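You operate a simulated robot arm through the tools that you are given. There is no shell and no other tool. Be economical: measure what you need, move in short steps, check, and stop when the job is done.

You run a simulated two-armed robot. Do the job below in one go: nothing can be reset, and whatever is moved stays where it is left.

## Task
Take the lid off the jar that says "PBT" on the top of the desk and lay it down there.

The check looks at the end state, three seconds after you hand in, the way a careful person would. Anything else that was tipped, shoved, dropped, spilled or broken makes it a failure. Lids that push on must go on centred and level and be pressed home; caps that screw on are set level and turned clockwise until they are tight.

## Robot
Two 7-joint arms with two-finger parallel grippers on one trunk, on a base that drives. Base frame: it is fixed to the floor where the robot stands at the start and does not move with it; the origin is under the middle of the robot, x ahead of it, y to its left, z up; the surface under the hand at the start is at about z = 0.76. Units: m, rad, N and s.
The left shoulder is at the start at [0.081, 0.182, 1.039], the right one opposite. With the tool pointing down near the work surface each hand reaches from about 0.32 to 0.76 m from the robot's upright axis, wherever it stands, measured 20 degrees to its own side. Payload 3.91 kg a hand.
The TCP of each hand is the grasp point between the finger pads, 0.03 m short of the fingertips. In the tool frame z runs along the fingers and y along their closing line. Largest opening 0.11 m; finger width 0.02, thickness 0.01; the body of the gripper, 0.048 by 0.112 m, starts 0.055 m behind the TCP.
Orientation is that of the tool frame in the base frame, as [roll, pitch, yaw] about the fixed x, y, z axes, in that order (R = Rz(yaw) Ry(pitch) Rx(roll)). With the fingers straight down and closing along the base's y, the tool's x points along the base's -x, its y along +y and its z along -z.

## Interface
- The arms move only by the tool send_rows. It takes "left_motion", "right_motion" or both (then of equal length, played together; a hand with none holds still); each is a list of rows, each an object of numbers (a shift or turn left out is 0, a gripper value left out holds the last): "tx", "ty", "tz": the shift along the tool's x, y, z in m; "rx", "ry", "rz": the turn, a rotation vector about the tool's x, y, z in rad; "claw": the closure, from 0 (fully open) to 1 (shut). In form: [{"tx": .., "ty": .., "tz": .., "rx": .., "ry": .., "rz": .., "claw": ..}, ...]. A call has 1 to 20 rows; each row shifts and turns the commanded pose from where the row before left it, along the tool's axes as they then stand. Rows are played at 5 a second. More than 0.05 m and 0.15 rad between two rows, or a gripper value outside its range, and nothing of the call is played. A pose out of reach is approached as far as the arm can. The call stops where the force on the tool passes 40 N (or 10 N more than at its start, if that is more) or the arm is blocked; 0.2 s more then pass. The fingers move at their own pace (about 0.072 m/s each) and stop on an object; they squeeze with about 31 N. The grip force told is the motor's: it shows also when the fingers shut on nothing. Time passes only in rows, and 0.2 s behind the last, so rows that do not move let the fingers close. The reply holds the time, the measured pose of the TCP, the force on the tool along the base axes, the opening and the grip force, in the units named above and with some noise, with the torque about the TCP (base axes, N m) and any sound that the robot's microphone picked up.
- Cameras (640 x 400 px; columns grow to the right, rows downward): "scene" is now at [0.2255, 0.0348, 1.2217]; the picture's right is [0.38, -0.93, 0.00], its down [-0.53, -0.22, -0.82] and it looks along [0.76, 0.31, -0.58] (base axes); focal length 214 px, centre (320, 200). "left" rides on the left gripper at [0.072, -0.017, -0.103] in its tool frame; the picture's right is [0.23, 0.97, 0.00], its down [-0.76, 0.18, -0.62] and it looks along [-0.61, 0.14, 0.78] (tool axes); focal length 222 px, centre (320, 200). "right" rides on the right gripper at [0.072, 0.017, -0.103] in its tool frame; the picture's right is [-0.23, 0.97, 0.00], its down [-0.76, -0.18, -0.62] and it looks along [-0.61, -0.14, 0.78] (tool axes); focal length 222 px, centre (320, 200). There is no depth. A picture from a camera that has moved, and an enlarged one, comes with that camera's place and axes in the base frame and with its lens.
- get_image(camera): a new picture of that camera. No time passes.
- slide_trunk(by): slides the trunk up (or, below 0, down) by that many m; the arms and the scene camera ride with it, the base frame stays. It gives what a move gives, with no picture.
- steer(legs): drives the robot by 1 to 6 legs, each [ahead, left, turn to the left] in m, m and rad, along the robot's own axes; the way and the turn of a leg run together, so that a leg with both is an arc; at most 1.5 m and 3.142 rad a leg. The arms and the cameras ride along, it lands a little off, and it stops where it bumps. It gives what a move gives.
- aim_head(pan, tilt): turns the head with the scene camera to pan (to the left, within 1.396 rad either way) and tilt (down, from -0.506 to 1.204), counted from straight ahead of the robot. It gives what a move gives.
- inspect(camera, box): a new picture of the part [left, top, right, bottom] of that camera's present view, enlarged. No time passes.
- hand_in(): hands the job in; it is judged then, once.

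Go step by step. Nothing tells you exact positions but the pictures and the camera data: compare them with the known pose of the tool, close in by small moves and look again before you grip or let go. The budget is 120 turns and 88 pictures, counting those below and the enlarged ones. Unless the task says otherwise, let go and move clear before handing in, and close with one line.

The tools are called after "Emit:" as a command line: name --argument value ..., lists and objects as JSON in quotes. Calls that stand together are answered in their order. send_rows: Moves the arms, as the interface text tells. Its arguments: {"type":"object","properties":{"left_motion":{"type":"array"},"right_motion":{"type":"array"}},"required":[]} The other tools are called the same way: slide_trunk (by) slides the trunk up or down; steer (legs) drives the base; aim_head (pan, tilt) turns the head that bears the scene camera; get_image (camera) takes a picture; inspect (camera, box) takes an enlarged picture of a part of a camera's view; hand_in () hands the job in.

At the start:

```text
time: 0.0
left_tool_pos: [0.3155, 0.382, 1.0625]
left_tcp_rot: [3.142, 0.0, -3.139]
left_wrist_force: [0.3, 0.0, -0.1]
left_ft_torque: [-0.01, -0.02, -0.01]
left_gripper_width: 0.11
left_finger_force: 0.1
right_tool_pos: [0.4983, 0.0065, 1.1096]
right_tcp_rot: [3.141, -0.001, -3.14]
right_wrist_force: [-0.1, 0.6, -0.4]
right_ft_torque: [-0.02, 0.03, 0.01]
right_gripper_width: 0.11
right_finger_force: 0.0
trunk travel left (down, up): [-0.3, 0.214]
robot x, y, heading: [0.0004, 0.0045, 0.0]
head pan, tilt: [0.386, 0.616]
```

scene: 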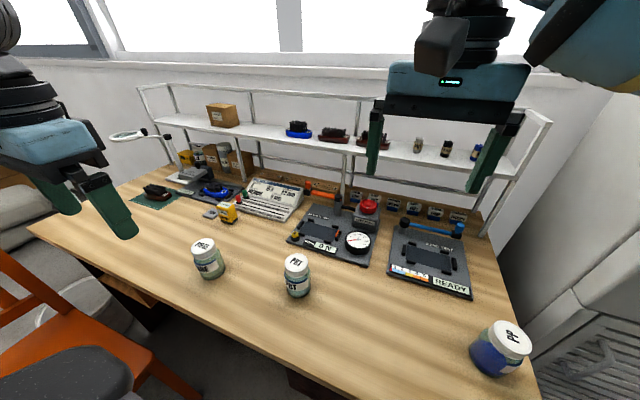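
right: 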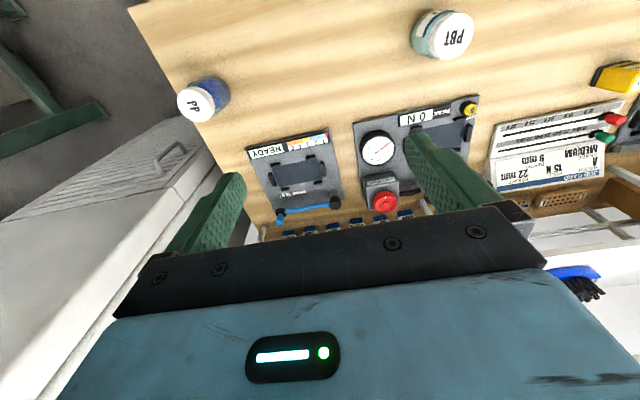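
left: 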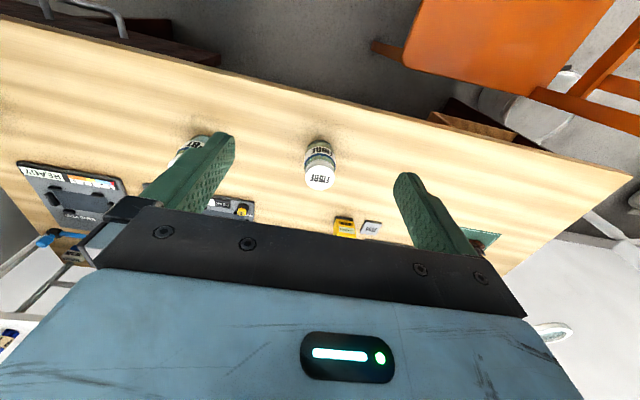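

I see three jars on the desk; the middle one seems to say "PBT" (or PET). I'll enlarge to read the labels.

Emit:
inspect --camera "scene" --box '[170, 220, 330, 320]'

Emit:
inspect --camera "right" --box '[380, 0, 500, 75]'

Emit:
inspect --camera "left" --box '[160, 120, 360, 245]'

```text
4.00 times, centred on (250, 270) of scene
camera zoom: at [0.2255, 0.0348, 1.2217], right [0.38, -0.93, 0.0], down [-0.53, -0.22, -0.82], along [0.76, 0.31, -0.58], focal length 858 px, centre (600, -80)
```

zoom: 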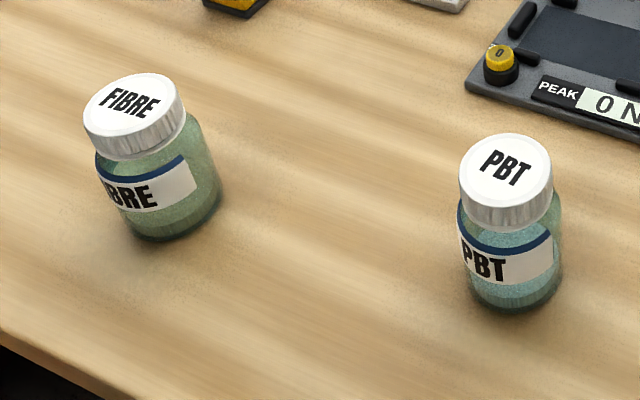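

```text
5.33 times, centred on (440, 38) of right
camera zoom: at [0.4259, 0.0231, 1.2114], right [0.23, 0.97, 0.0], down [0.76, -0.18, 0.62], along [0.61, -0.14, -0.78], focal length 1185 px, centre (-320, 1067)
```

zoom: 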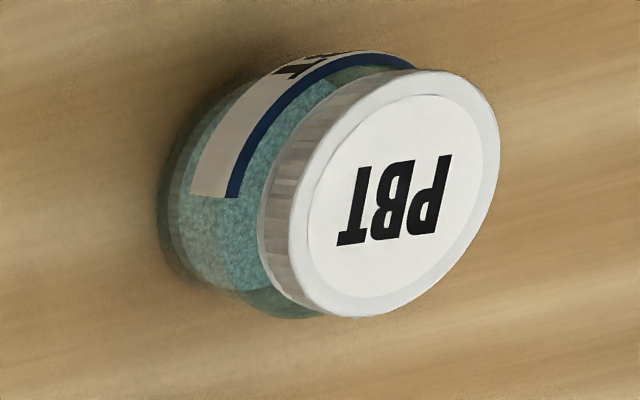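

```text
3.20 times, centred on (260, 182) of left
camera zoom: at [0.2414, 0.3641, 1.1662], right [-0.23, 0.97, 0.0], down [0.76, 0.18, 0.62], along [0.61, 0.14, -0.78], focal length 711 px, centre (512, 256)
```

zoom: 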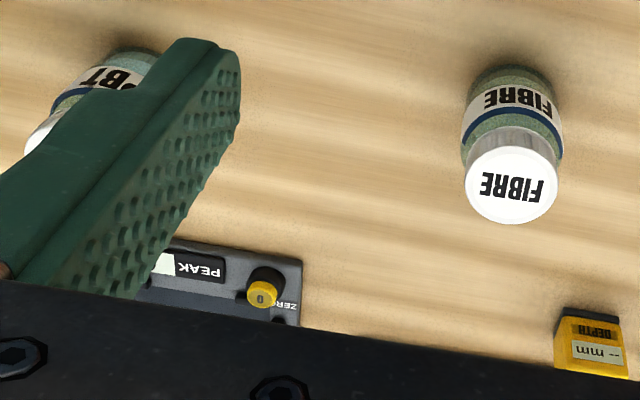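

The middle jar is PBT: lid top at about (0.482, 0.195, 0.845), lid about 50 mm wide, body slightly wider, with a ribbed (probably screw) lid. The right hand will hold the body from the right side and the left hand will turn the lid from above, so I first reorient the right hand high above the desk.

Emit:
send_rows --right_motion '[{"rz": 0.1428}, {"rz": 0.1428}, {"rz": 0.1428}, {"rz": 0.1428}, {"rz": 0.1428}, {"rz": 0.1428}, {"rz": 0.1428}, {"rz": 0.1428}, {"rz": 0.1428}, {"rz": 0.1428}, {"rz": 0.1428}, {"ry": 0.1358}, {"ry": 0.1358}, {"ry": 0.1358}, {"ry": 0.1358}, {"ry": 0.1358}, {"ry": 0.1358}, {"ry": 0.1358}, {"ry": 0.1358}, {"ry": 0.1358}]'

```text
time: 4.2
left_tool_pos: [0.3148, 0.3809, 1.0623]
left_tcp_rot: [3.141, -0.001, -3.141]
left_wrist_force: [0.6, 0.1, 0.3]
left_ft_torque: [-0.02, 0.0, -0.04]
left_gripper_width: 0.1099
left_finger_force: 0.0
right_tool_pos: [0.4987, 0.0068, 1.1083]
right_tcp_rot: [3.141, -1.226, 1.57]
right_wrist_force: [-0.6, 0.8, -0.7]
right_ft_torque: [0.03, 0.02, -0.04]
right_gripper_width: 0.1098
right_finger_force: 0.1
trunk travel left (down, up): [-0.3, 0.214]
robot x, y, heading: [0.0019, 0.0016, 0.001]
head pan, tilt: [0.386, 0.616]
```

The orientation reached well. Next I lower the right hand to a standoff on the right of the jar.

Emit:
send_rows --right_motion '[{"tx": -0.0308, "ty": -0.0021, "tz": 0.0169}, {"tx": -0.0308, "ty": -0.0021, "tz": 0.0169}, {"tx": -0.0308, "ty": -0.0021, "tz": 0.0169}, {"tx": -0.0308, "ty": -0.0021, "tz": 0.0169}, {"tx": -0.0308, "ty": -0.0021, "tz": 0.0169}, {"tx": -0.0308, "ty": -0.0021, "tz": 0.0169}, {"tx": -0.0308, "ty": -0.0021, "tz": 0.0169}, {"tx": -0.0308, "ty": -0.0021, "tz": 0.0169}]'

Emit:
get_image --camera "scene"

Emit:
get_image --camera "right"

```text
time: 6.2
left_tool_pos: [0.315, 0.3806, 1.0627]
left_tcp_rot: [3.141, -0.001, 3.14]
left_wrist_force: [0.4, 0.2, 0.4]
left_ft_torque: [0.02, 0.1, 0.04]
left_gripper_width: 0.1104
left_finger_force: 0.1
right_tool_pos: [0.4916, 0.044, 0.8776]
right_tcp_rot: [2.836, -1.246, 1.85]
right_wrist_force: [0.5, -0.6, 0.7]
right_ft_torque: [0.01, 0.01, 0.03]
right_gripper_width: 0.1102
right_finger_force: 0.1
trunk travel left (down, up): [-0.3, 0.214]
robot x, y, heading: [-0.0029, -0.005, 0.0]
head pan, tilt: [0.386, 0.616]
stopped in row 8 (right hand): the arm was blocked; the commanded pose is now the measured one
```

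```text
81 pictures are left
camera scene: at [0.2238, 0.0339, 1.2217], right [0.37, -0.93, 0.0], down [-0.54, -0.22, -0.82], along [0.76, 0.3, -0.58], focal length 214 px, centre (320, 200)
```

scene: 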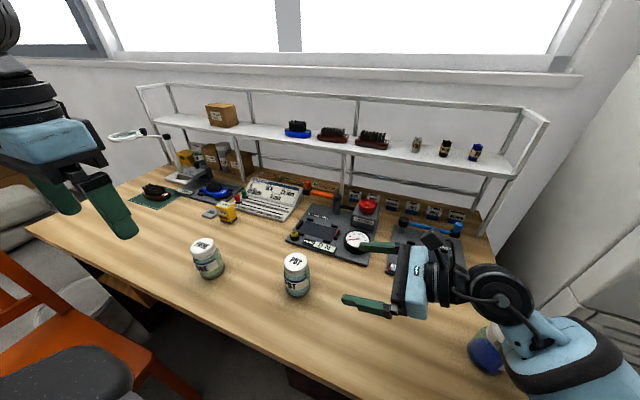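

```text
80 pictures are left
camera right: at [0.4976, -0.0324, 0.9782], right [0.99, -0.08, -0.12], down [-0.13, -0.83, -0.55], along [-0.06, 0.56, -0.83], focal length 222 px, centre (320, 200)
```

right: 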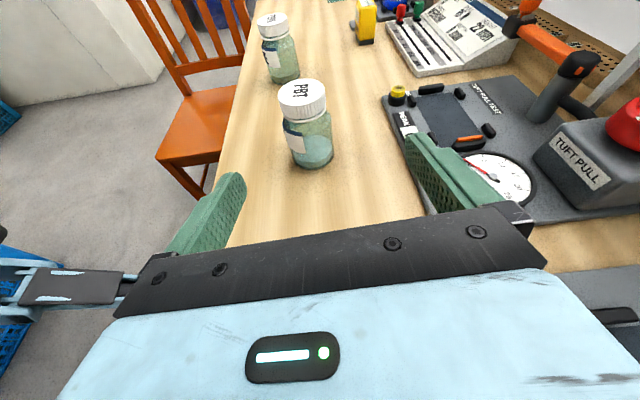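

The arm stopped as "blocked", and its forearm is near the PP jar. I'll look closely at that.

Emit:
inspect --camera "scene" --box '[400, 250, 600, 375]'

```text
3.20 times, centred on (500, 312) of scene
camera zoom: at [0.2238, 0.0339, 1.2217], right [0.37, -0.93, 0.0], down [-0.54, -0.22, -0.82], along [0.76, 0.3, -0.58], focal length 686 px, centre (-256, -160)
```

zoom: 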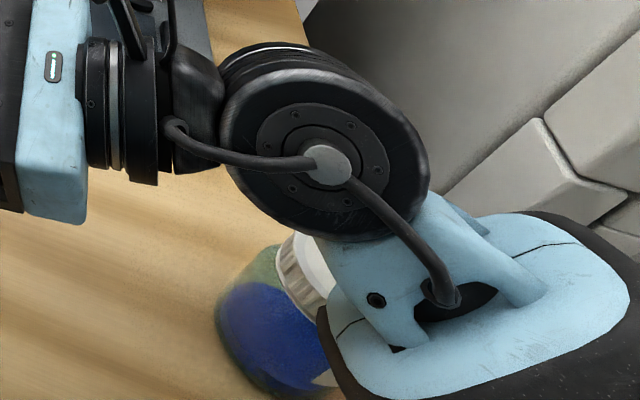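

The wrist is right over the PP jar (about (0.48, -0.18), top 0.845), so it may be touching it. I'm backing straight off the way I came.

Emit:
send_rows --right_motion '[{"tx": 0.03, "tz": -0.0165}, {"tx": 0.03, "tz": -0.0165}, {"tx": 0.03, "tz": -0.0165}, {"tx": 0.03, "tz": -0.0165}]'

Emit:
inspect --camera "scene" --box '[400, 250, 600, 375]'

```text
time: 7.2
left_tool_pos: [0.3137, 0.3806, 1.0626]
left_tcp_rot: [-3.141, 0.0, 3.14]
left_wrist_force: [0.3, 0.0, -0.5]
left_ft_torque: [-0.01, 0.01, -0.01]
left_gripper_width: 0.1101
left_finger_force: 0.0
right_tool_pos: [0.4794, 0.0228, 0.9959]
right_tcp_rot: [2.954, -1.242, 1.745]
right_wrist_force: [0.0, -0.1, 0.5]
right_ft_torque: [0.0, -0.02, 0.0]
right_gripper_width: 0.1102
right_finger_force: 0.1
trunk travel left (down, up): [-0.3, 0.214]
robot x, y, heading: [-0.002, -0.0024, -0.001]
head pan, tilt: [0.386, 0.616]
```

```text
3.20 times, centred on (500, 312) of scene
camera zoom: at [0.2241, 0.0343, 1.2217], right [0.38, -0.93, 0.0], down [-0.53, -0.22, -0.82], along [0.76, 0.31, -0.58], focal length 686 px, centre (-256, -160)
```

zoom: 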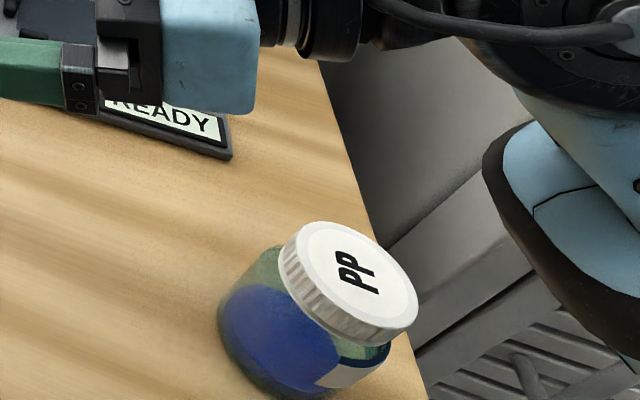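

The PP jar looks unmoved. I'll drive a bit back and to the left so the right arm can come in from front-right, clear of PP.

Emit:
steer --legs '[[-0.12, 0, 0], [0, 0.17, 0]]'

Emit:
get_image --camera "scene"

```text
time: 10.2
left_tool_pos: [0.195, 0.5489, 1.0616]
left_tcp_rot: [3.141, -0.001, 3.139]
left_wrist_force: [-0.5, -0.3, -0.3]
left_ft_torque: [0.0, 0.02, -0.01]
left_gripper_width: 0.1099
left_finger_force: 0.1
right_tool_pos: [0.3596, 0.1917, 0.9956]
right_tcp_rot: [2.949, -1.239, 1.747]
right_wrist_force: [0.3, 0.4, -0.7]
right_ft_torque: [-0.02, 0.0, 0.01]
right_gripper_width: 0.11
right_finger_force: 0.0
trunk travel left (down, up): [-0.3, 0.214]
robot x, y, heading: [-0.1215, 0.1679, -0.007]
head pan, tilt: [0.386, 0.616]
```

```text
77 pictures are left
camera scene: at [0.1045, 0.2033, 1.2217], right [0.37, -0.93, 0.0], down [-0.54, -0.22, -0.82], along [0.76, 0.3, -0.58], focal length 214 px, centre (320, 200)
```

scene: 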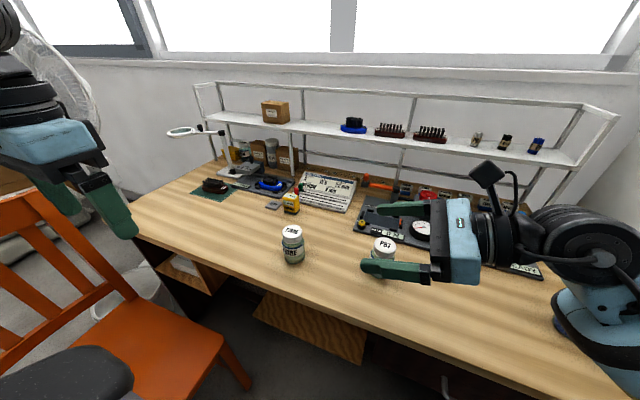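

The desk is clear in front of the robot now. I turn the right hand to approach from front-right (azimuth ~50°, 25° down).

Emit:
send_rows --right_motion '[{"rx": -0.124, "ry": -0.0254, "rz": 0.0626}, {"rx": -0.124, "ry": -0.0254, "rz": 0.0626}, {"rx": -0.124, "ry": -0.0254, "rz": 0.0626}, {"rx": -0.124, "ry": -0.0254, "rz": 0.0626}, {"rx": -0.124, "ry": -0.0254, "rz": 0.0626}]'

```text
time: 11.4
left_tool_pos: [0.1957, 0.5497, 1.063]
left_tcp_rot: [3.141, 0.0, 3.139]
left_wrist_force: [-0.2, 0.6, 0.3]
left_ft_torque: [0.0, 0.03, 0.03]
left_gripper_width: 0.11
left_finger_force: 0.2
right_tool_pos: [0.3592, 0.1919, 0.9945]
right_tcp_rot: [-3.138, -1.136, 0.867]
right_wrist_force: [-0.5, 0.1, 0.5]
right_ft_torque: [0.03, 0.01, 0.02]
right_gripper_width: 0.1098
right_finger_force: 0.0
trunk travel left (down, up): [-0.3, 0.214]
robot x, y, heading: [-0.1219, 0.1696, -0.007]
head pan, tilt: [0.386, 0.616]
```

Now I move the right hand to a standoff in front-right of the jar, still above lid height.

Emit:
send_rows --right_motion '[{"tx": -0.0295, "ty": 0.0185, "tz": 0.0053}, {"tx": -0.0295, "ty": 0.0185, "tz": 0.0053}, {"tx": -0.0295, "ty": 0.0185, "tz": 0.0053}, {"tx": -0.0295, "ty": 0.0185, "tz": 0.0053}, {"tx": -0.0295, "ty": 0.0185, "tz": 0.0053}]'

Emit:
get_image --camera "scene"

Emit:
get_image --camera "right"

```text
time: 12.6
left_tool_pos: [0.1949, 0.5491, 1.0626]
left_tcp_rot: [3.141, 0.0, 3.138]
left_wrist_force: [-0.3, 0.1, 0.6]
left_ft_torque: [0.0, -0.01, 0.0]
left_gripper_width: 0.11
left_finger_force: 0.1
right_tool_pos: [0.4072, 0.1032, 0.8487]
right_tcp_rot: [-3.138, -1.136, 0.871]
right_wrist_force: [-0.1, 0.1, 0.3]
right_ft_torque: [-0.02, -0.01, -0.02]
right_gripper_width: 0.1102
right_finger_force: 0.0
trunk travel left (down, up): [-0.3, 0.214]
robot x, y, heading: [-0.1207, 0.1637, -0.002]
head pan, tilt: [0.386, 0.616]
```

```text
76 pictures are left
camera scene: at [0.1045, 0.2026, 1.2217], right [0.37, -0.93, 0.0], down [-0.54, -0.22, -0.82], along [0.76, 0.31, -0.58], focal length 214 px, centre (320, 200)
```

scene: 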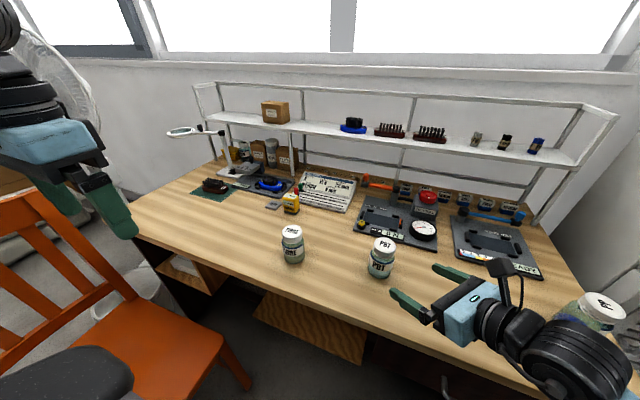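

```text
75 pictures are left
camera right: at [0.3792, 0.0425, 0.9581], right [0.69, -0.7, -0.21], down [-0.71, -0.56, -0.43], along [0.18, 0.44, -0.88], focal length 222 px, centre (320, 200)
```

right: 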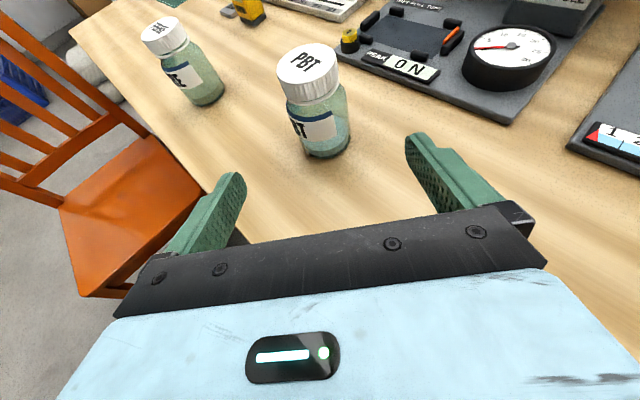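

The jar is re-measured at (0.483, 0.195), centred on the gripper's line. I descend to body height and advance around it with open fingers.

Emit:
send_rows --right_motion '[{"tx": -0.0243, "tz": 0.0113}, {"tx": -0.0244, "tz": 0.0113}, {"tx": 0.0116, "tz": 0.025}, {"tx": 0.0116, "tz": 0.025}, {}]'

Emit:
get_image --camera "right"

Emit:
inspect --camera "scene" --box '[320, 220, 520, 345]'

```text
time: 13.8
left_tool_pos: [0.1957, 0.5476, 1.0622]
left_tcp_rot: [-3.141, 0.002, 3.138]
left_wrist_force: [-0.7, -0.4, -0.4]
left_ft_torque: [0.02, -0.01, 0.01]
left_gripper_width: 0.1099
left_finger_force: 0.1
right_tool_pos: [0.4414, 0.1447, 0.7959]
right_tcp_rot: [-3.139, -1.136, 0.871]
right_wrist_force: [-0.2, 0.6, -0.8]
right_ft_torque: [0.0, -0.02, 0.0]
right_gripper_width: 0.1099
right_finger_force: 0.1
trunk travel left (down, up): [-0.3, 0.214]
robot x, y, heading: [-0.1243, 0.1689, -0.002]
head pan, tilt: [0.386, 0.616]
```

```text
74 pictures are left
camera right: at [0.4135, 0.0851, 0.9039], right [0.69, -0.7, -0.21], down [-0.71, -0.57, -0.43], along [0.18, 0.44, -0.88], focal length 222 px, centre (320, 200)
```

right: 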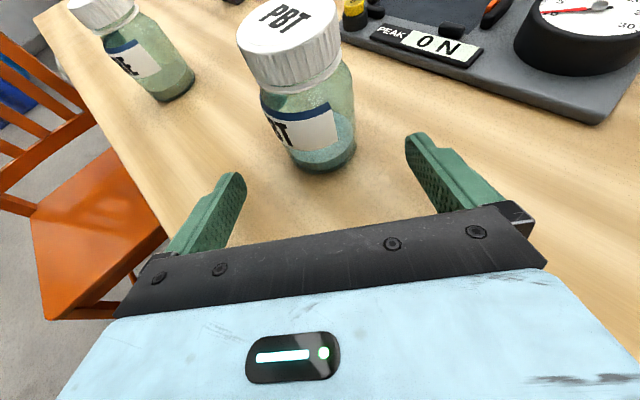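

```text
3.20 times, centred on (420, 282) of scene
camera zoom: at [0.1043, 0.2028, 1.2217], right [0.37, -0.93, 0.0], down [-0.54, -0.22, -0.82], along [0.76, 0.31, -0.58], focal length 686 px, centre (0, -64)
```

zoom: 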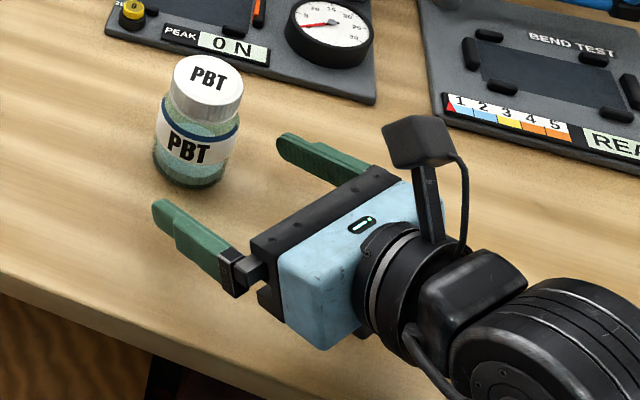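

Aligned; advancing another 55 mm along the desk.

Emit:
send_rows --right_motion '[{"tx": 0.0077, "tz": 0.0166}, {"tx": 0.0077, "tz": 0.0166}, {"tx": 0.0077, "tz": 0.0166}, {}]'

Emit:
get_image --camera "right"

Emit:
inspect --camera "scene" --box '[320, 220, 480, 320]'

```text
time: 14.8
left_tool_pos: [0.1956, 0.549, 1.0627]
left_tcp_rot: [3.142, 0.0, 3.14]
left_wrist_force: [-0.9, -0.3, 1.7]
left_ft_torque: [-0.02, 0.02, 0.01]
left_gripper_width: 0.1102
left_finger_force: 0.0
right_tool_pos: [0.4762, 0.1858, 0.7953]
right_tcp_rot: [-3.138, -1.138, 0.868]
right_wrist_force: [0.5, -0.6, -0.5]
right_ft_torque: [-0.02, 0.03, 0.0]
right_gripper_width: 0.1103
right_finger_force: 0.0
trunk travel left (down, up): [-0.3, 0.214]
robot x, y, heading: [-0.1239, 0.1682, -0.0]
head pan, tilt: [0.386, 0.616]
```

```text
72 pictures are left
camera right: at [0.4488, 0.1269, 0.904], right [0.68, -0.7, -0.21], down [-0.71, -0.56, -0.43], along [0.18, 0.44, -0.88], focal length 222 px, centre (320, 200)
```

right: 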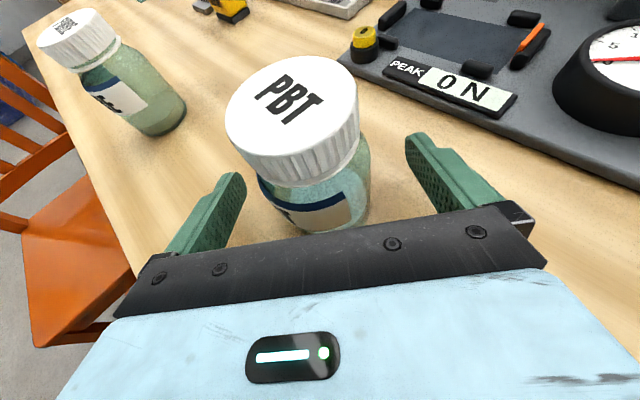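

```text
4.00 times, centred on (400, 270) of scene
camera zoom: at [0.1044, 0.2028, 1.2217], right [0.37, -0.93, 0.0], down [-0.54, -0.22, -0.82], along [0.76, 0.31, -0.58], focal length 858 px, centre (0, -80)
```

zoom: 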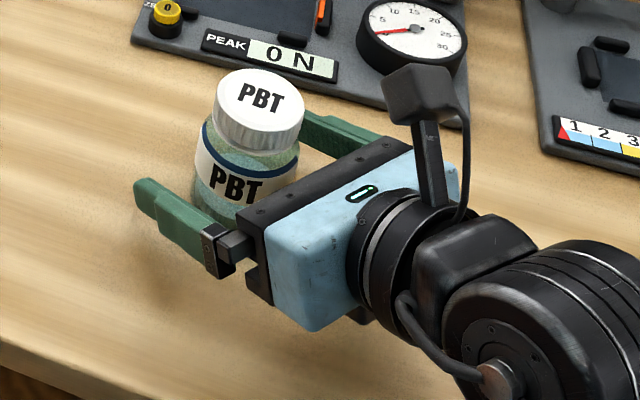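

Centred within a millimetre. Closing the right fingers on the body.

Emit:
send_rows --right_motion '[{"claw": 1}, {}, {}, {}, {}]'

Emit:
get_image --camera "right"

```text
time: 16.0
left_tool_pos: [0.1954, 0.5498, 1.0619]
left_tcp_rot: [3.141, 0.001, 3.138]
left_wrist_force: [-0.5, 0.6, -0.2]
left_ft_torque: [0.0, -0.02, -0.01]
left_gripper_width: 0.11
left_finger_force: 0.1
right_tool_pos: [0.4767, 0.1867, 0.7964]
right_tcp_rot: [-3.138, -1.135, 0.87]
right_wrist_force: [1.4, 0.3, 1.4]
right_ft_torque: [0.01, 0.0, 0.0]
right_gripper_width: 0.0572
right_finger_force: 31.2
trunk travel left (down, up): [-0.3, 0.214]
robot x, y, heading: [-0.1207, 0.1695, 0.0]
head pan, tilt: [0.386, 0.616]
```

```text
70 pictures are left
camera right: at [0.4488, 0.1269, 0.9043], right [0.69, -0.7, -0.21], down [-0.71, -0.56, -0.43], along [0.18, 0.44, -0.88], focal length 222 px, centre (320, 200)
```

right: 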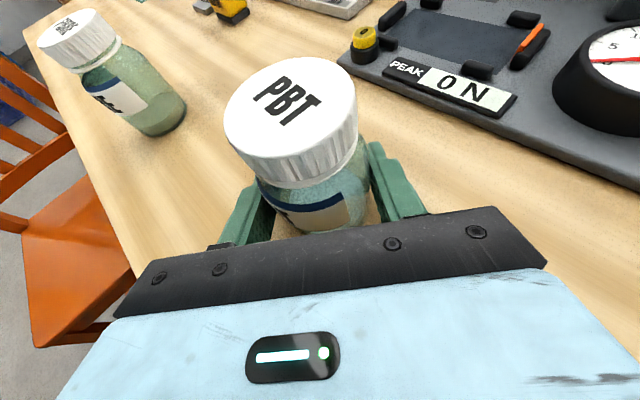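

The body is gripped (57 mm). Now the left hand goes high above the lid and turns about so its bracket will stay clear of the right hand's camera.

Emit:
send_rows --left_motion '[{"tx": -0.02876, "ty": -0.03545, "tz": 0.0042}, {"tx": -0.02876, "ty": -0.03545, "tz": 0.0042}, {"tx": -0.02876, "ty": -0.03545, "tz": 0.0042}, {"tx": -0.02876, "ty": -0.03545, "tz": 0.0042}, {"tx": -0.02876, "ty": -0.03545, "tz": 0.0042}, {"tx": -0.02876, "ty": -0.03545, "tz": 0.0042}, {"tx": -0.02876, "ty": -0.03545, "tz": 0.0042}, {"tx": -0.02876, "ty": -0.03545, "tz": 0.0042}, {"tx": -0.02876, "ty": -0.03545, "tz": 0.0042}, {"tx": -0.02876, "ty": -0.03545, "tz": 0.0042}, {"rz": 0.14}, {"rz": 0.14}, {"rz": 0.14}, {"rz": 0.14}, {"rz": 0.14}, {"rz": 0.14}, {"rz": 0.14}]'

Emit:
get_image --camera "left"

Emit:
get_image --camera "scene"

```text
time: 19.6
left_tool_pos: [0.3809, 0.318, 1.0341]
left_tcp_rot: [3.141, -0.001, 2.154]
left_wrist_force: [-0.3, 0.5, -0.2]
left_ft_torque: [-0.04, 0.01, 0.0]
left_gripper_width: 0.11
left_finger_force: 0.1
left hand out of reach, approached as far as the arm can: row 7, 8, 9, 10
right_tool_pos: [0.4761, 0.1868, 0.7961]
right_tcp_rot: [-3.139, -1.136, 0.872]
right_wrist_force: [-1.3, -0.3, 1.1]
right_ft_torque: [0.02, 0.02, 0.0]
right_gripper_width: 0.0574
right_finger_force: 31.4
trunk travel left (down, up): [-0.3, 0.214]
robot x, y, heading: [-0.1219, 0.172, -0.008]
head pan, tilt: [0.386, 0.616]
```

```text
69 pictures are left
camera left: at [0.3258, 0.3697, 1.1375], right [0.69, 0.73, 0.0], down [0.57, -0.54, 0.62], along [0.45, -0.43, -0.78], focal length 222 px, centre (320, 200)
```

left: 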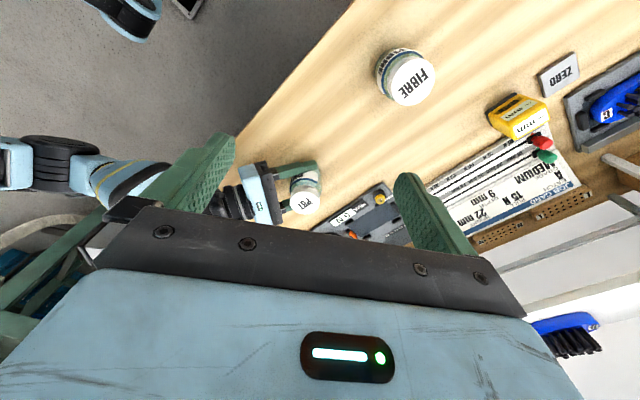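

```text
68 pictures are left
camera scene: at [0.1042, 0.203, 1.2218], right [0.37, -0.93, 0.0], down [-0.54, -0.22, -0.82], along [0.76, 0.31, -0.58], focal length 214 px, centre (320, 200)
```

scene: 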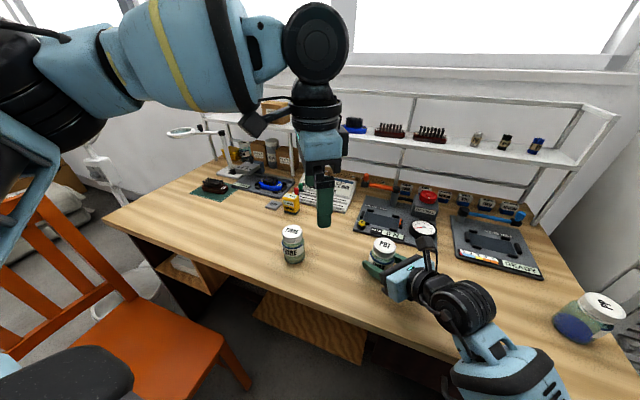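

The left arm can't reach that far at this height; lower should work. I descend first and see where it stands.

Emit:
send_rows --left_motion '[{"tz": 0.025}, {"tz": 0.025}, {"tz": 0.024}]'

```text
time: 20.4
left_tool_pos: [0.3816, 0.3206, 0.9602]
left_tcp_rot: [3.141, 0.002, 2.157]
left_wrist_force: [0.4, -1.0, 0.0]
left_ft_torque: [0.0, -0.01, -0.02]
left_gripper_width: 0.1102
left_finger_force: 0.1
right_tool_pos: [0.4764, 0.1872, 0.7962]
right_tcp_rot: [-3.137, -1.136, 0.871]
right_wrist_force: [-0.8, 1.0, 1.4]
right_ft_torque: [0.06, -0.03, -0.01]
right_gripper_width: 0.0571
right_finger_force: 31.0
trunk travel left (down, up): [-0.3, 0.214]
robot x, y, heading: [-0.12, 0.166, 0.001]
head pan, tilt: [0.386, 0.616]
```

Emit:
send_rows --left_motion '[{"tx": -0.0322, "ty": 0.0029}, {"tx": -0.0322, "ty": 0.0029}, {"tx": -0.0322, "ty": 0.0029}, {"tx": -0.0322, "ty": 0.0029}, {"tx": -0.0322, "ty": 0.0029}]'

Emit:
get_image --camera "scene"

```text
time: 21.6
left_tool_pos: [0.3965, 0.3109, 0.9591]
left_tcp_rot: [-3.141, 0.0, 2.16]
left_wrist_force: [0.3, 0.0, -0.6]
left_ft_torque: [0.0, 0.04, 0.01]
left_gripper_width: 0.1103
left_finger_force: 0.1
left hand out of reach, approached as far as the arm can: row 1, 2, 3, 4, 5
right_tool_pos: [0.4769, 0.1881, 0.7966]
right_tcp_rot: [-3.138, -1.137, 0.872]
right_wrist_force: [0.5, 0.0, 1.5]
right_ft_torque: [0.01, -0.07, -0.01]
right_gripper_width: 0.0572
right_finger_force: 30.3
trunk travel left (down, up): [-0.3, 0.214]
robot x, y, heading: [-0.1196, 0.1679, -0.005]
head pan, tilt: [0.386, 0.616]
```

```text
67 pictures are left
camera scene: at [0.1044, 0.2029, 1.2217], right [0.37, -0.93, 0.0], down [-0.54, -0.22, -0.82], along [0.76, 0.31, -0.58], focal length 214 px, centre (320, 200)
```

scene: 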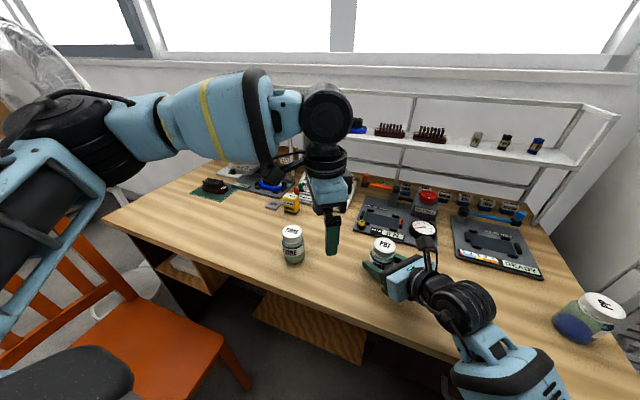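

The left arm stops at the same spot for reasons other than stretch, probably a joint limit on this path. I'll try going forward first, then sideways.

Emit:
send_rows --left_motion '[{"tx": -0.0166, "ty": 0.025}, {"tx": -0.0166, "ty": 0.025}, {"tx": -0.0166, "ty": 0.025}]'

```text
time: 22.4
left_tool_pos: [0.4289, 0.3306, 0.9591]
left_tcp_rot: [-3.141, 0.001, 2.159]
left_wrist_force: [-0.1, -0.4, 0.9]
left_ft_torque: [-0.01, -0.01, 0.01]
left_gripper_width: 0.11
left_finger_force: 0.0
left hand out of reach, approached as far as the arm can: row 1, 2, 3
right_tool_pos: [0.4756, 0.1873, 0.797]
right_tcp_rot: [-3.138, -1.136, 0.868]
right_wrist_force: [-0.1, 0.4, 1.7]
right_ft_torque: [0.01, -0.09, -0.01]
right_gripper_width: 0.057
right_finger_force: 30.6
trunk travel left (down, up): [-0.3, 0.214]
robot x, y, heading: [-0.1212, 0.1688, -0.007]
head pan, tilt: [0.386, 0.616]
```

The left arm can't swing inward past its own shoulder line, while the right arm can. I'll release, back off, and shift the base right so the jar is in line with the left shoulder.

Emit:
send_rows --right_motion '[{"claw": 0}, {}, {}, {}, {"tx": -0.0126, "tz": -0.0272}, {"tx": -0.0126, "tz": -0.0272}, {"tx": -0.0126, "tz": -0.0272}, {"tx": -0.0126, "tz": -0.0272}, {"tx": 0.0362, "tz": -0.0168}, {"tx": 0.0362, "tz": -0.0168}, {"tx": 0.0362, "tz": -0.0168}, {"tx": 0.0362, "tz": -0.0168}, {"tx": 0.0362, "tz": -0.0168}]'

Emit:
get_image --camera "scene"

```text
time: 25.2
left_tool_pos: [0.428, 0.3306, 0.9609]
left_tcp_rot: [3.141, -0.001, 2.158]
left_wrist_force: [0.0, -0.1, 0.1]
left_ft_torque: [0.0, 0.0, 0.01]
left_gripper_width: 0.11
left_finger_force: 0.0
right_tool_pos: [0.3998, 0.0943, 0.9954]
right_tcp_rot: [-3.136, -1.135, 0.87]
right_wrist_force: [0.1, -0.2, 0.4]
right_ft_torque: [0.02, -0.01, -0.03]
right_gripper_width: 0.11
right_finger_force: 0.1
trunk travel left (down, up): [-0.3, 0.214]
robot x, y, heading: [-0.1223, 0.167, -0.001]
head pan, tilt: [0.386, 0.616]
```

```text
66 pictures are left
camera scene: at [0.1044, 0.2031, 1.2217], right [0.37, -0.93, 0.0], down [-0.54, -0.22, -0.82], along [0.76, 0.31, -0.58], focal length 214 px, centre (320, 200)
```

scene: 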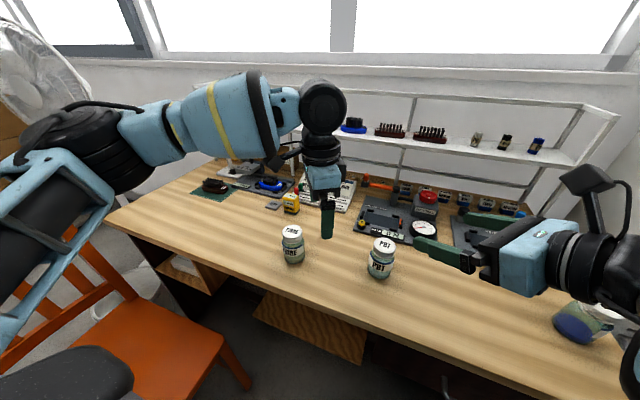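

Jar stayed upright and in place. Driving right by 0.14.

Emit:
steer --legs '[[0, -0.14, 0]]'

Emit:
get_image --camera "scene"

Emit:
get_image --camera "right"

```text
time: 27.0
left_tool_pos: [0.4299, 0.19, 0.9619]
left_tcp_rot: [3.141, 0.001, 2.157]
left_wrist_force: [0.3, 0.3, 0.4]
left_ft_torque: [-0.02, -0.01, -0.01]
left_gripper_width: 0.11
left_finger_force: 0.0
right_tool_pos: [0.3985, -0.0462, 0.9964]
right_tcp_rot: [-3.136, -1.136, 0.868]
right_wrist_force: [-0.5, 0.6, 0.2]
right_ft_torque: [0.0, 0.0, -0.02]
right_gripper_width: 0.1097
right_finger_force: 0.0
trunk travel left (down, up): [-0.3, 0.214]
robot x, y, heading: [-0.12, 0.0275, -0.009]
head pan, tilt: [0.386, 0.616]
```

```text
65 pictures are left
camera scene: at [0.1039, 0.0629, 1.2217], right [0.37, -0.93, 0.0], down [-0.54, -0.21, -0.82], along [0.76, 0.3, -0.58], focal length 214 px, centre (320, 200)
```

scene: 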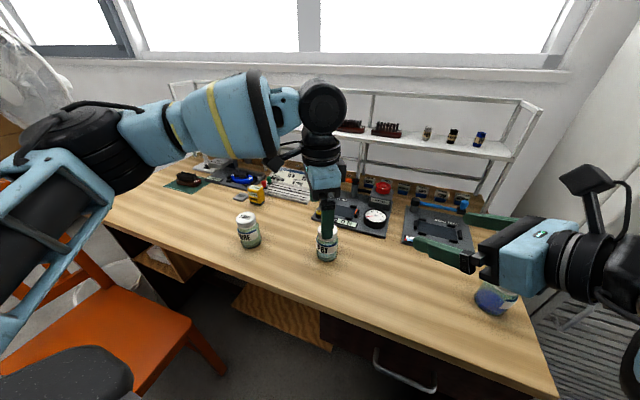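

```text
64 pictures are left
camera right: at [0.3714, -0.1065, 1.1041], right [0.68, -0.7, -0.21], down [-0.71, -0.56, -0.43], along [0.18, 0.44, -0.88], focal length 222 px, centre (320, 200)
```

right: 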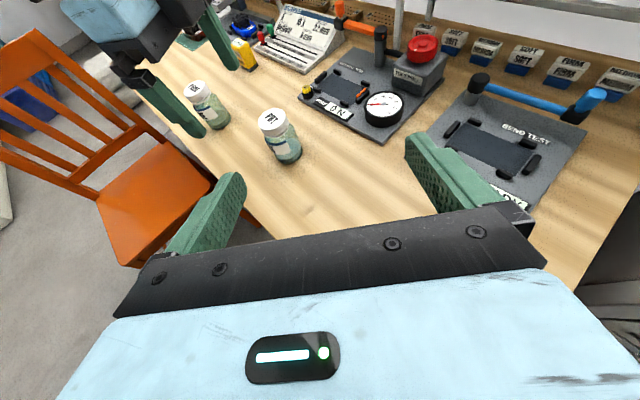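

Testing the left hand's reach above the lid, and its turning range.

Emit:
send_rows --left_motion '[{"tx": -0.0128, "ty": 0.0233, "tz": -0.015}, {"tx": -0.0128, "ty": 0.0233, "tz": -0.015}, {"rz": 0.147}, {"rz": 0.147}, {"rz": 0.147}, {"rz": 0.147}, {"rz": 0.147}, {"rz": 0.147}, {"rz": 0.147}, {"rz": 0.147}, {"rz": 0.147}, {"rz": 0.147}, {"rz": 0.147}, {}]'

```text
time: 30.0
left_tool_pos: [0.4358, 0.1998, 0.9624]
left_tcp_rot: [3.141, 0.0, 0.539]
left_wrist_force: [0.4, -0.7, -0.3]
left_ft_torque: [-0.02, -0.03, -0.02]
left_gripper_width: 0.1098
left_finger_force: 0.0
left hand out of reach, approached as far as the arm can: row 1, 2
right_tool_pos: [0.399, -0.0462, 0.9953]
right_tcp_rot: [-3.135, -1.136, 0.868]
right_wrist_force: [0.0, -0.5, -0.9]
right_ft_torque: [0.0, 0.04, -0.06]
right_gripper_width: 0.1099
right_finger_force: 0.1
trunk travel left (down, up): [-0.3, 0.214]
robot x, y, heading: [-0.1194, 0.0282, -0.007]
head pan, tilt: [0.386, 0.616]
```

Turning range is fine, but forward reach is still limited at this height; I'll test lower, staying above the lid.

Emit:
send_rows --left_motion '[{"tz": 0.03}, {"tz": 0.03}, {"tx": 0.0189, "ty": 0.0143}, {"tx": 0.0189, "ty": 0.0143}, {}]'

Emit:
get_image --camera "scene"

```text
time: 31.2
left_tool_pos: [0.4604, 0.2105, 0.9027]
left_tcp_rot: [-3.141, 0.002, 0.542]
left_wrist_force: [0.2, -0.4, -0.5]
left_ft_torque: [-0.02, 0.04, 0.04]
left_gripper_width: 0.11
left_finger_force: 0.0
left hand out of reach, approached as far as the arm can: row 3, 4
right_tool_pos: [0.3993, -0.0464, 0.9962]
right_tcp_rot: [-3.136, -1.136, 0.868]
right_wrist_force: [-0.4, 0.3, -0.4]
right_ft_torque: [-0.01, -0.02, 0.0]
right_gripper_width: 0.1098
right_finger_force: 0.1
trunk travel left (down, up): [-0.3, 0.214]
robot x, y, heading: [-0.1201, 0.0285, -0.007]
head pan, tilt: [0.386, 0.616]
```

```text
63 pictures are left
camera scene: at [0.104, 0.0632, 1.2217], right [0.37, -0.93, 0.0], down [-0.54, -0.22, -0.82], along [0.76, 0.3, -0.58], focal length 214 px, centre (320, 200)
```

scene: 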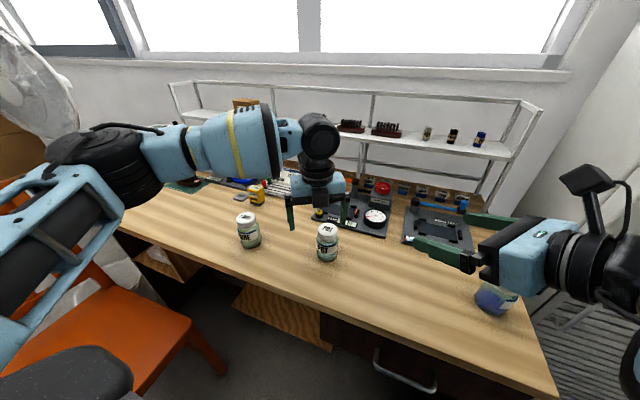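

Lower helps; a small drive forward (0.07) will give margin.

Emit:
steer --legs '[[0.07, 0, 0]]'

Emit:
get_image --camera "left"

```text
time: 32.2
left_tool_pos: [0.5297, 0.2095, 0.9016]
left_tcp_rot: [-3.141, 0.0, 0.541]
left_wrist_force: [0.2, 0.6, -0.6]
left_ft_torque: [0.02, 0.01, -0.02]
left_gripper_width: 0.1098
left_finger_force: 0.1
right_tool_pos: [0.4695, -0.0459, 0.9952]
right_tcp_rot: [-3.137, -1.135, 0.867]
right_wrist_force: [1.3, 0.7, -0.5]
right_ft_torque: [0.03, -0.04, 0.02]
right_gripper_width: 0.11
right_finger_force: 0.0
trunk travel left (down, up): [-0.3, 0.214]
robot x, y, heading: [-0.0487, 0.0294, -0.006]
head pan, tilt: [0.386, 0.616]
```

```text
62 pictures are left
camera left: at [0.5828, 0.2609, 1.0054], right [0.7, -0.72, 0.0], down [-0.56, -0.54, 0.62], along [-0.45, -0.43, -0.78], focal length 222 px, centre (320, 200)
```

left: 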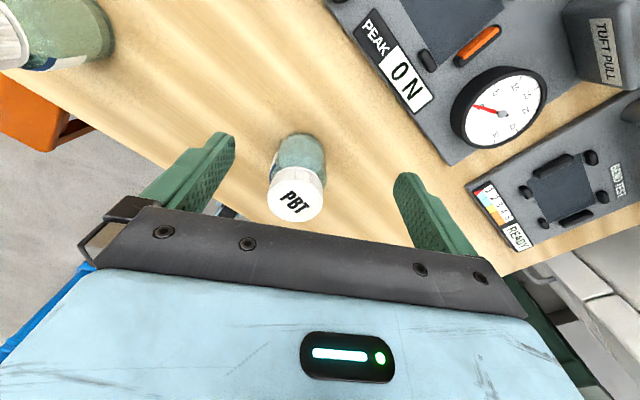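

The jar is under the left hand. I position the left hand over it with clearance, then bring the right hand back to the standoff.

Emit:
send_rows --left_motion '[{"tz": -0.03}, {"tz": -0.03}, {"tx": -0.024, "ty": -0.0056}, {"tx": -0.024, "ty": -0.0056}, {}, {}, {}, {}, {}, {}, {}]' --right_motion '[{}, {}, {}, {}, {"tx": -0.0175, "ty": -0.024, "tz": 0.0196}, {"tx": -0.0175, "ty": -0.024, "tz": 0.0196}, {"tx": -0.0175, "ty": -0.024, "tz": 0.0196}, {"tx": -0.0175, "ty": -0.024, "tz": 0.0196}, {"tx": -0.0175, "ty": -0.024, "tz": 0.0196}, {"tx": -0.0175, "ty": -0.024, "tz": 0.0196}, {}]'

Emit:
get_image --camera "right"

Emit:
get_image --camera "scene"

```text
time: 34.6
left_tool_pos: [0.4829, 0.2073, 0.9583]
left_tcp_rot: [3.142, 0.0, 0.542]
left_wrist_force: [0.8, 0.6, 0.5]
left_ft_torque: [0.03, 0.03, 0.0]
left_gripper_width: 0.1101
left_finger_force: 0.0
left hand out of reach, approached as far as the arm can: row 2
right_tool_pos: [0.3965, 0.0944, 0.8512]
right_tcp_rot: [-3.135, -1.137, 0.867]
right_wrist_force: [-1.3, -0.1, 0.5]
right_ft_torque: [-0.01, -0.01, 0.01]
right_gripper_width: 0.1101
right_finger_force: 0.1
trunk travel left (down, up): [-0.3, 0.214]
robot x, y, heading: [-0.0489, 0.0289, -0.005]
head pan, tilt: [0.386, 0.616]
```

```text
61 pictures are left
camera right: at [0.3697, 0.0345, 0.9593], right [0.68, -0.7, -0.21], down [-0.71, -0.56, -0.43], along [0.18, 0.44, -0.88], focal length 222 px, centre (320, 200)
```

right: 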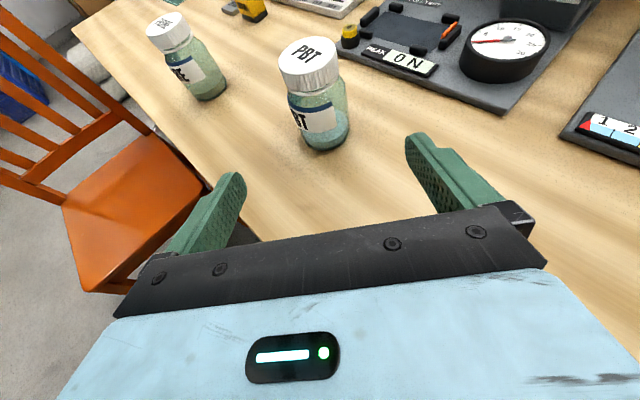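

```text
60 pictures are left
camera scene: at [0.1732, 0.0629, 1.2217], right [0.37, -0.93, 0.0], down [-0.54, -0.22, -0.82], along [0.76, 0.3, -0.58], focal length 214 px, centre (320, 200)
```

scene: 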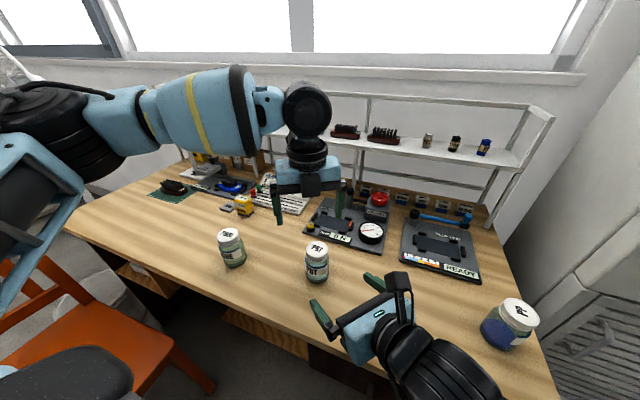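

The jar hasn't moved. Descending and advancing the right hand around the body as before.

Emit:
send_rows --right_motion '[{"tx": -0.0251, "tz": 0.0116}, {"tx": -0.0252, "tz": 0.0117}, {"tx": 0.0104, "tz": 0.0223}, {"tx": 0.0104, "tz": 0.0223}, {"tx": 0.0104, "tz": 0.0223}, {"tx": 0.0104, "tz": 0.0223}, {"tx": 0.0104, "tz": 0.0223}, {}]'

Emit:
get_image --camera "right"

```text
time: 36.4
left_tool_pos: [0.4818, 0.2078, 0.9591]
left_tcp_rot: [3.141, 0.001, 0.541]
left_wrist_force: [0.0, 0.7, 0.7]
left_ft_torque: [0.0, -0.03, 0.01]
left_gripper_width: 0.1101
left_finger_force: 0.1
right_tool_pos: [0.48, 0.1713, 0.8114]
right_tcp_rot: [-3.135, -1.136, 0.87]
right_wrist_force: [-0.4, 0.9, 0.4]
right_ft_torque: [0.01, -0.01, -0.01]
right_gripper_width: 0.1098
right_finger_force: 0.0
right hand out of reach, approached as far as the arm can: row 1, 2, 4
trunk travel left (down, up): [-0.3, 0.214]
robot x, y, heading: [-0.0499, 0.0306, -0.005]
head pan, tilt: [0.386, 0.616]
```

```text
59 pictures are left
camera right: at [0.454, 0.1118, 0.9189], right [0.68, -0.7, -0.21], down [-0.71, -0.56, -0.43], along [0.18, 0.44, -0.88], focal length 222 px, centre (320, 200)
```

right: 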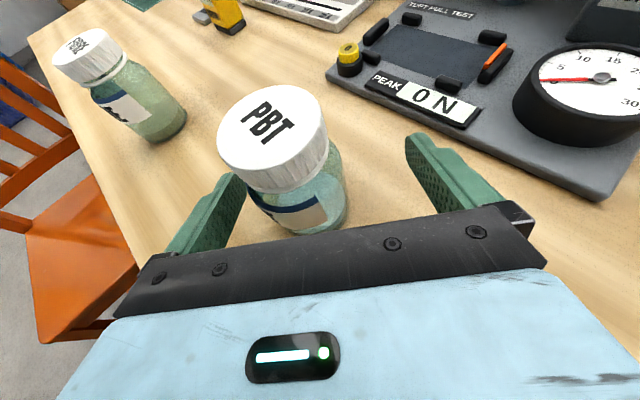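

Near its limit, the right hand ended 16 mm high and 13 mm off-line. I try correcting it directly.

Emit:
send_rows --right_motion '[{"ty": -0.0065}, {"ty": -0.0065}, {"tx": -0.0073, "tz": 0.0034}, {"tx": -0.0073, "tz": 0.0034}, {}]'

```text
time: 37.6
left_tool_pos: [0.483, 0.2079, 0.9583]
left_tcp_rot: [3.141, -0.001, 0.542]
left_wrist_force: [1.0, 1.0, -0.3]
left_ft_torque: [0.02, -0.01, 0.0]
left_gripper_width: 0.1101
left_finger_force: 0.0
right_tool_pos: [0.4803, 0.1672, 0.7973]
right_tcp_rot: [-3.137, -1.137, 0.867]
right_wrist_force: [-0.8, -0.1, 0.0]
right_ft_torque: [-0.02, 0.03, -0.01]
right_gripper_width: 0.1099
right_finger_force: 0.0
right hand out of reach, approached as far as the arm can: row 2, 3, 4
trunk travel left (down, up): [-0.3, 0.214]
robot x, y, heading: [-0.0518, 0.0322, -0.004]
head pan, tilt: [0.386, 0.616]
```

I need to know the left hand's margin now: lowering it to just above the lid and centring it.

Emit:
send_rows --left_motion '[{"tz": 0.028}, {"tz": 0.028}, {"tx": -0.0032, "ty": 0.0058}, {"tx": -0.0032, "ty": 0.0058}, {}]'

Emit:
get_image --camera "left"

```text
time: 38.8
left_tool_pos: [0.4829, 0.1944, 0.9011]
left_tcp_rot: [3.14, 0.0, 0.541]
left_wrist_force: [-0.2, -0.7, 0.9]
left_ft_torque: [0.03, 0.03, 0.03]
left_gripper_width: 0.1098
left_finger_force: 0.1
right_tool_pos: [0.4808, 0.1682, 0.7973]
right_tcp_rot: [-3.136, -1.136, 0.869]
right_wrist_force: [0.6, -0.2, 0.6]
right_ft_torque: [-0.01, -0.01, 0.01]
right_gripper_width: 0.11
right_finger_force: 0.1
trunk travel left (down, up): [-0.3, 0.214]
robot x, y, heading: [-0.0516, 0.032, -0.005]
head pan, tilt: [0.386, 0.616]
```

```text
58 pictures are left
camera left: at [0.5344, 0.2456, 1.0058], right [0.7, -0.72, 0.0], down [-0.56, -0.54, 0.62], along [-0.45, -0.43, -0.78], focal length 222 px, centre (320, 200)
```

left: 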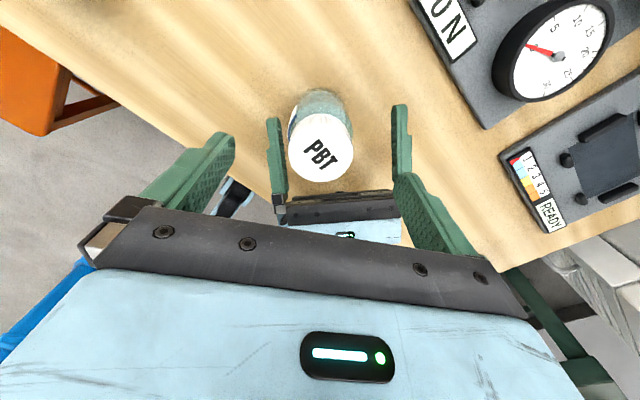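

The left hand reaches with margin. A small drive left of 0.021 carries the right hand exactly onto the jar's centreline; the left fingers hover 25 mm above the lid.

Emit:
steer --legs '[[0, 0.021, 0]]'

Emit:
get_image --camera "left"

Emit:
get_image --camera "right"

```text
time: 39.7
left_tool_pos: [0.4826, 0.2151, 0.902]
left_tcp_rot: [3.139, -0.001, 0.542]
left_wrist_force: [-0.3, 0.6, -0.6]
left_ft_torque: [-0.01, 0.0, -0.01]
left_gripper_width: 0.11
left_finger_force: 0.0
right_tool_pos: [0.4803, 0.1898, 0.798]
right_tcp_rot: [-3.14, -1.133, 0.869]
right_wrist_force: [0.4, -0.8, 0.2]
right_ft_torque: [0.02, -0.01, 0.02]
right_gripper_width: 0.1098
right_finger_force: 0.1
trunk travel left (down, up): [-0.3, 0.214]
robot x, y, heading: [-0.0514, 0.0493, -0.006]
head pan, tilt: [0.386, 0.616]
```

```text
57 pictures are left
camera left: at [0.5345, 0.267, 1.0056], right [0.7, -0.72, 0.0], down [-0.56, -0.54, 0.62], along [-0.45, -0.43, -0.78], focal length 222 px, centre (320, 200)
```

left: 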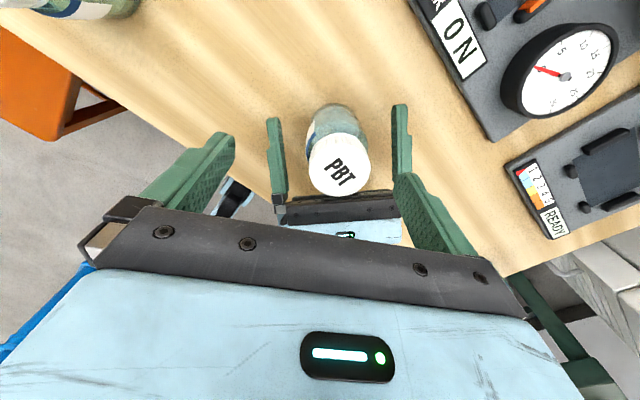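

```text
56 pictures are left
camera right: at [0.4528, 0.1296, 0.9052], right [0.68, -0.7, -0.21], down [-0.71, -0.56, -0.43], along [0.18, 0.44, -0.88], focal length 222 px, centre (320, 200)
```

right: 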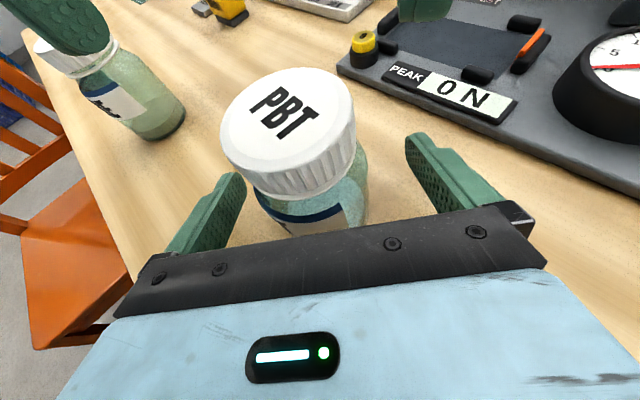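

Centred. I close the right fingers on the body and re-centre the left hand above.

Emit:
send_rows --left_motion '[{"tx": -0.0053, "ty": 0.0088}, {"tx": -0.0053, "ty": 0.0088}, {}, {}, {}]' --right_motion '[{"claw": 1}, {}, {}, {}, {}]'

Emit:
get_image --camera "left"

Emit:
get_image --camera "right"

```text
time: 40.9
left_tool_pos: [0.4819, 0.195, 0.9021]
left_tcp_rot: [-3.14, 0.0, 0.541]
left_wrist_force: [0.5, -0.1, 0.7]
left_ft_torque: [0.03, 0.01, 0.03]
left_gripper_width: 0.1098
left_finger_force: 0.1
right_tool_pos: [0.4816, 0.1893, 0.7972]
right_tcp_rot: [-3.135, -1.137, 0.869]
right_wrist_force: [1.2, 0.6, 1.1]
right_ft_torque: [-0.02, -0.09, 0.03]
right_gripper_width: 0.057
right_finger_force: 31.3
trunk travel left (down, up): [-0.3, 0.214]
robot x, y, heading: [-0.0496, 0.0489, -0.003]
head pan, tilt: [0.386, 0.616]
```

```text
55 pictures are left
camera left: at [0.5347, 0.2462, 1.0057], right [0.7, -0.72, 0.0], down [-0.56, -0.54, 0.62], along [-0.45, -0.43, -0.78], focal length 222 px, centre (320, 200)
```

left: 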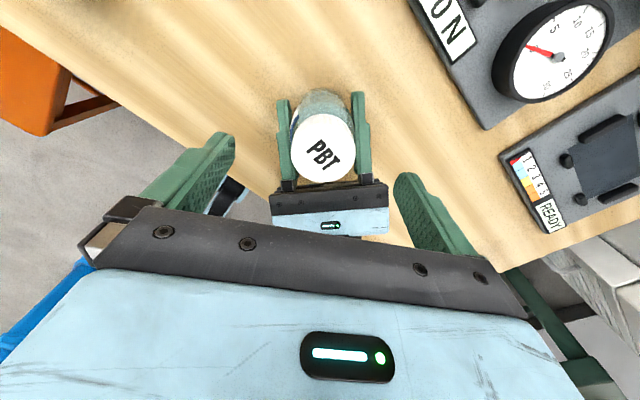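

```text
54 pictures are left
camera right: at [0.4528, 0.1292, 0.9054], right [0.68, -0.7, -0.21], down [-0.71, -0.56, -0.43], along [0.18, 0.44, -0.88], focal length 222 px, centre (320, 200)
```

right: 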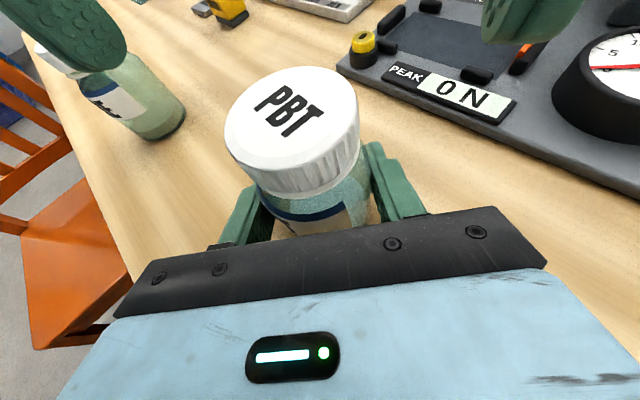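

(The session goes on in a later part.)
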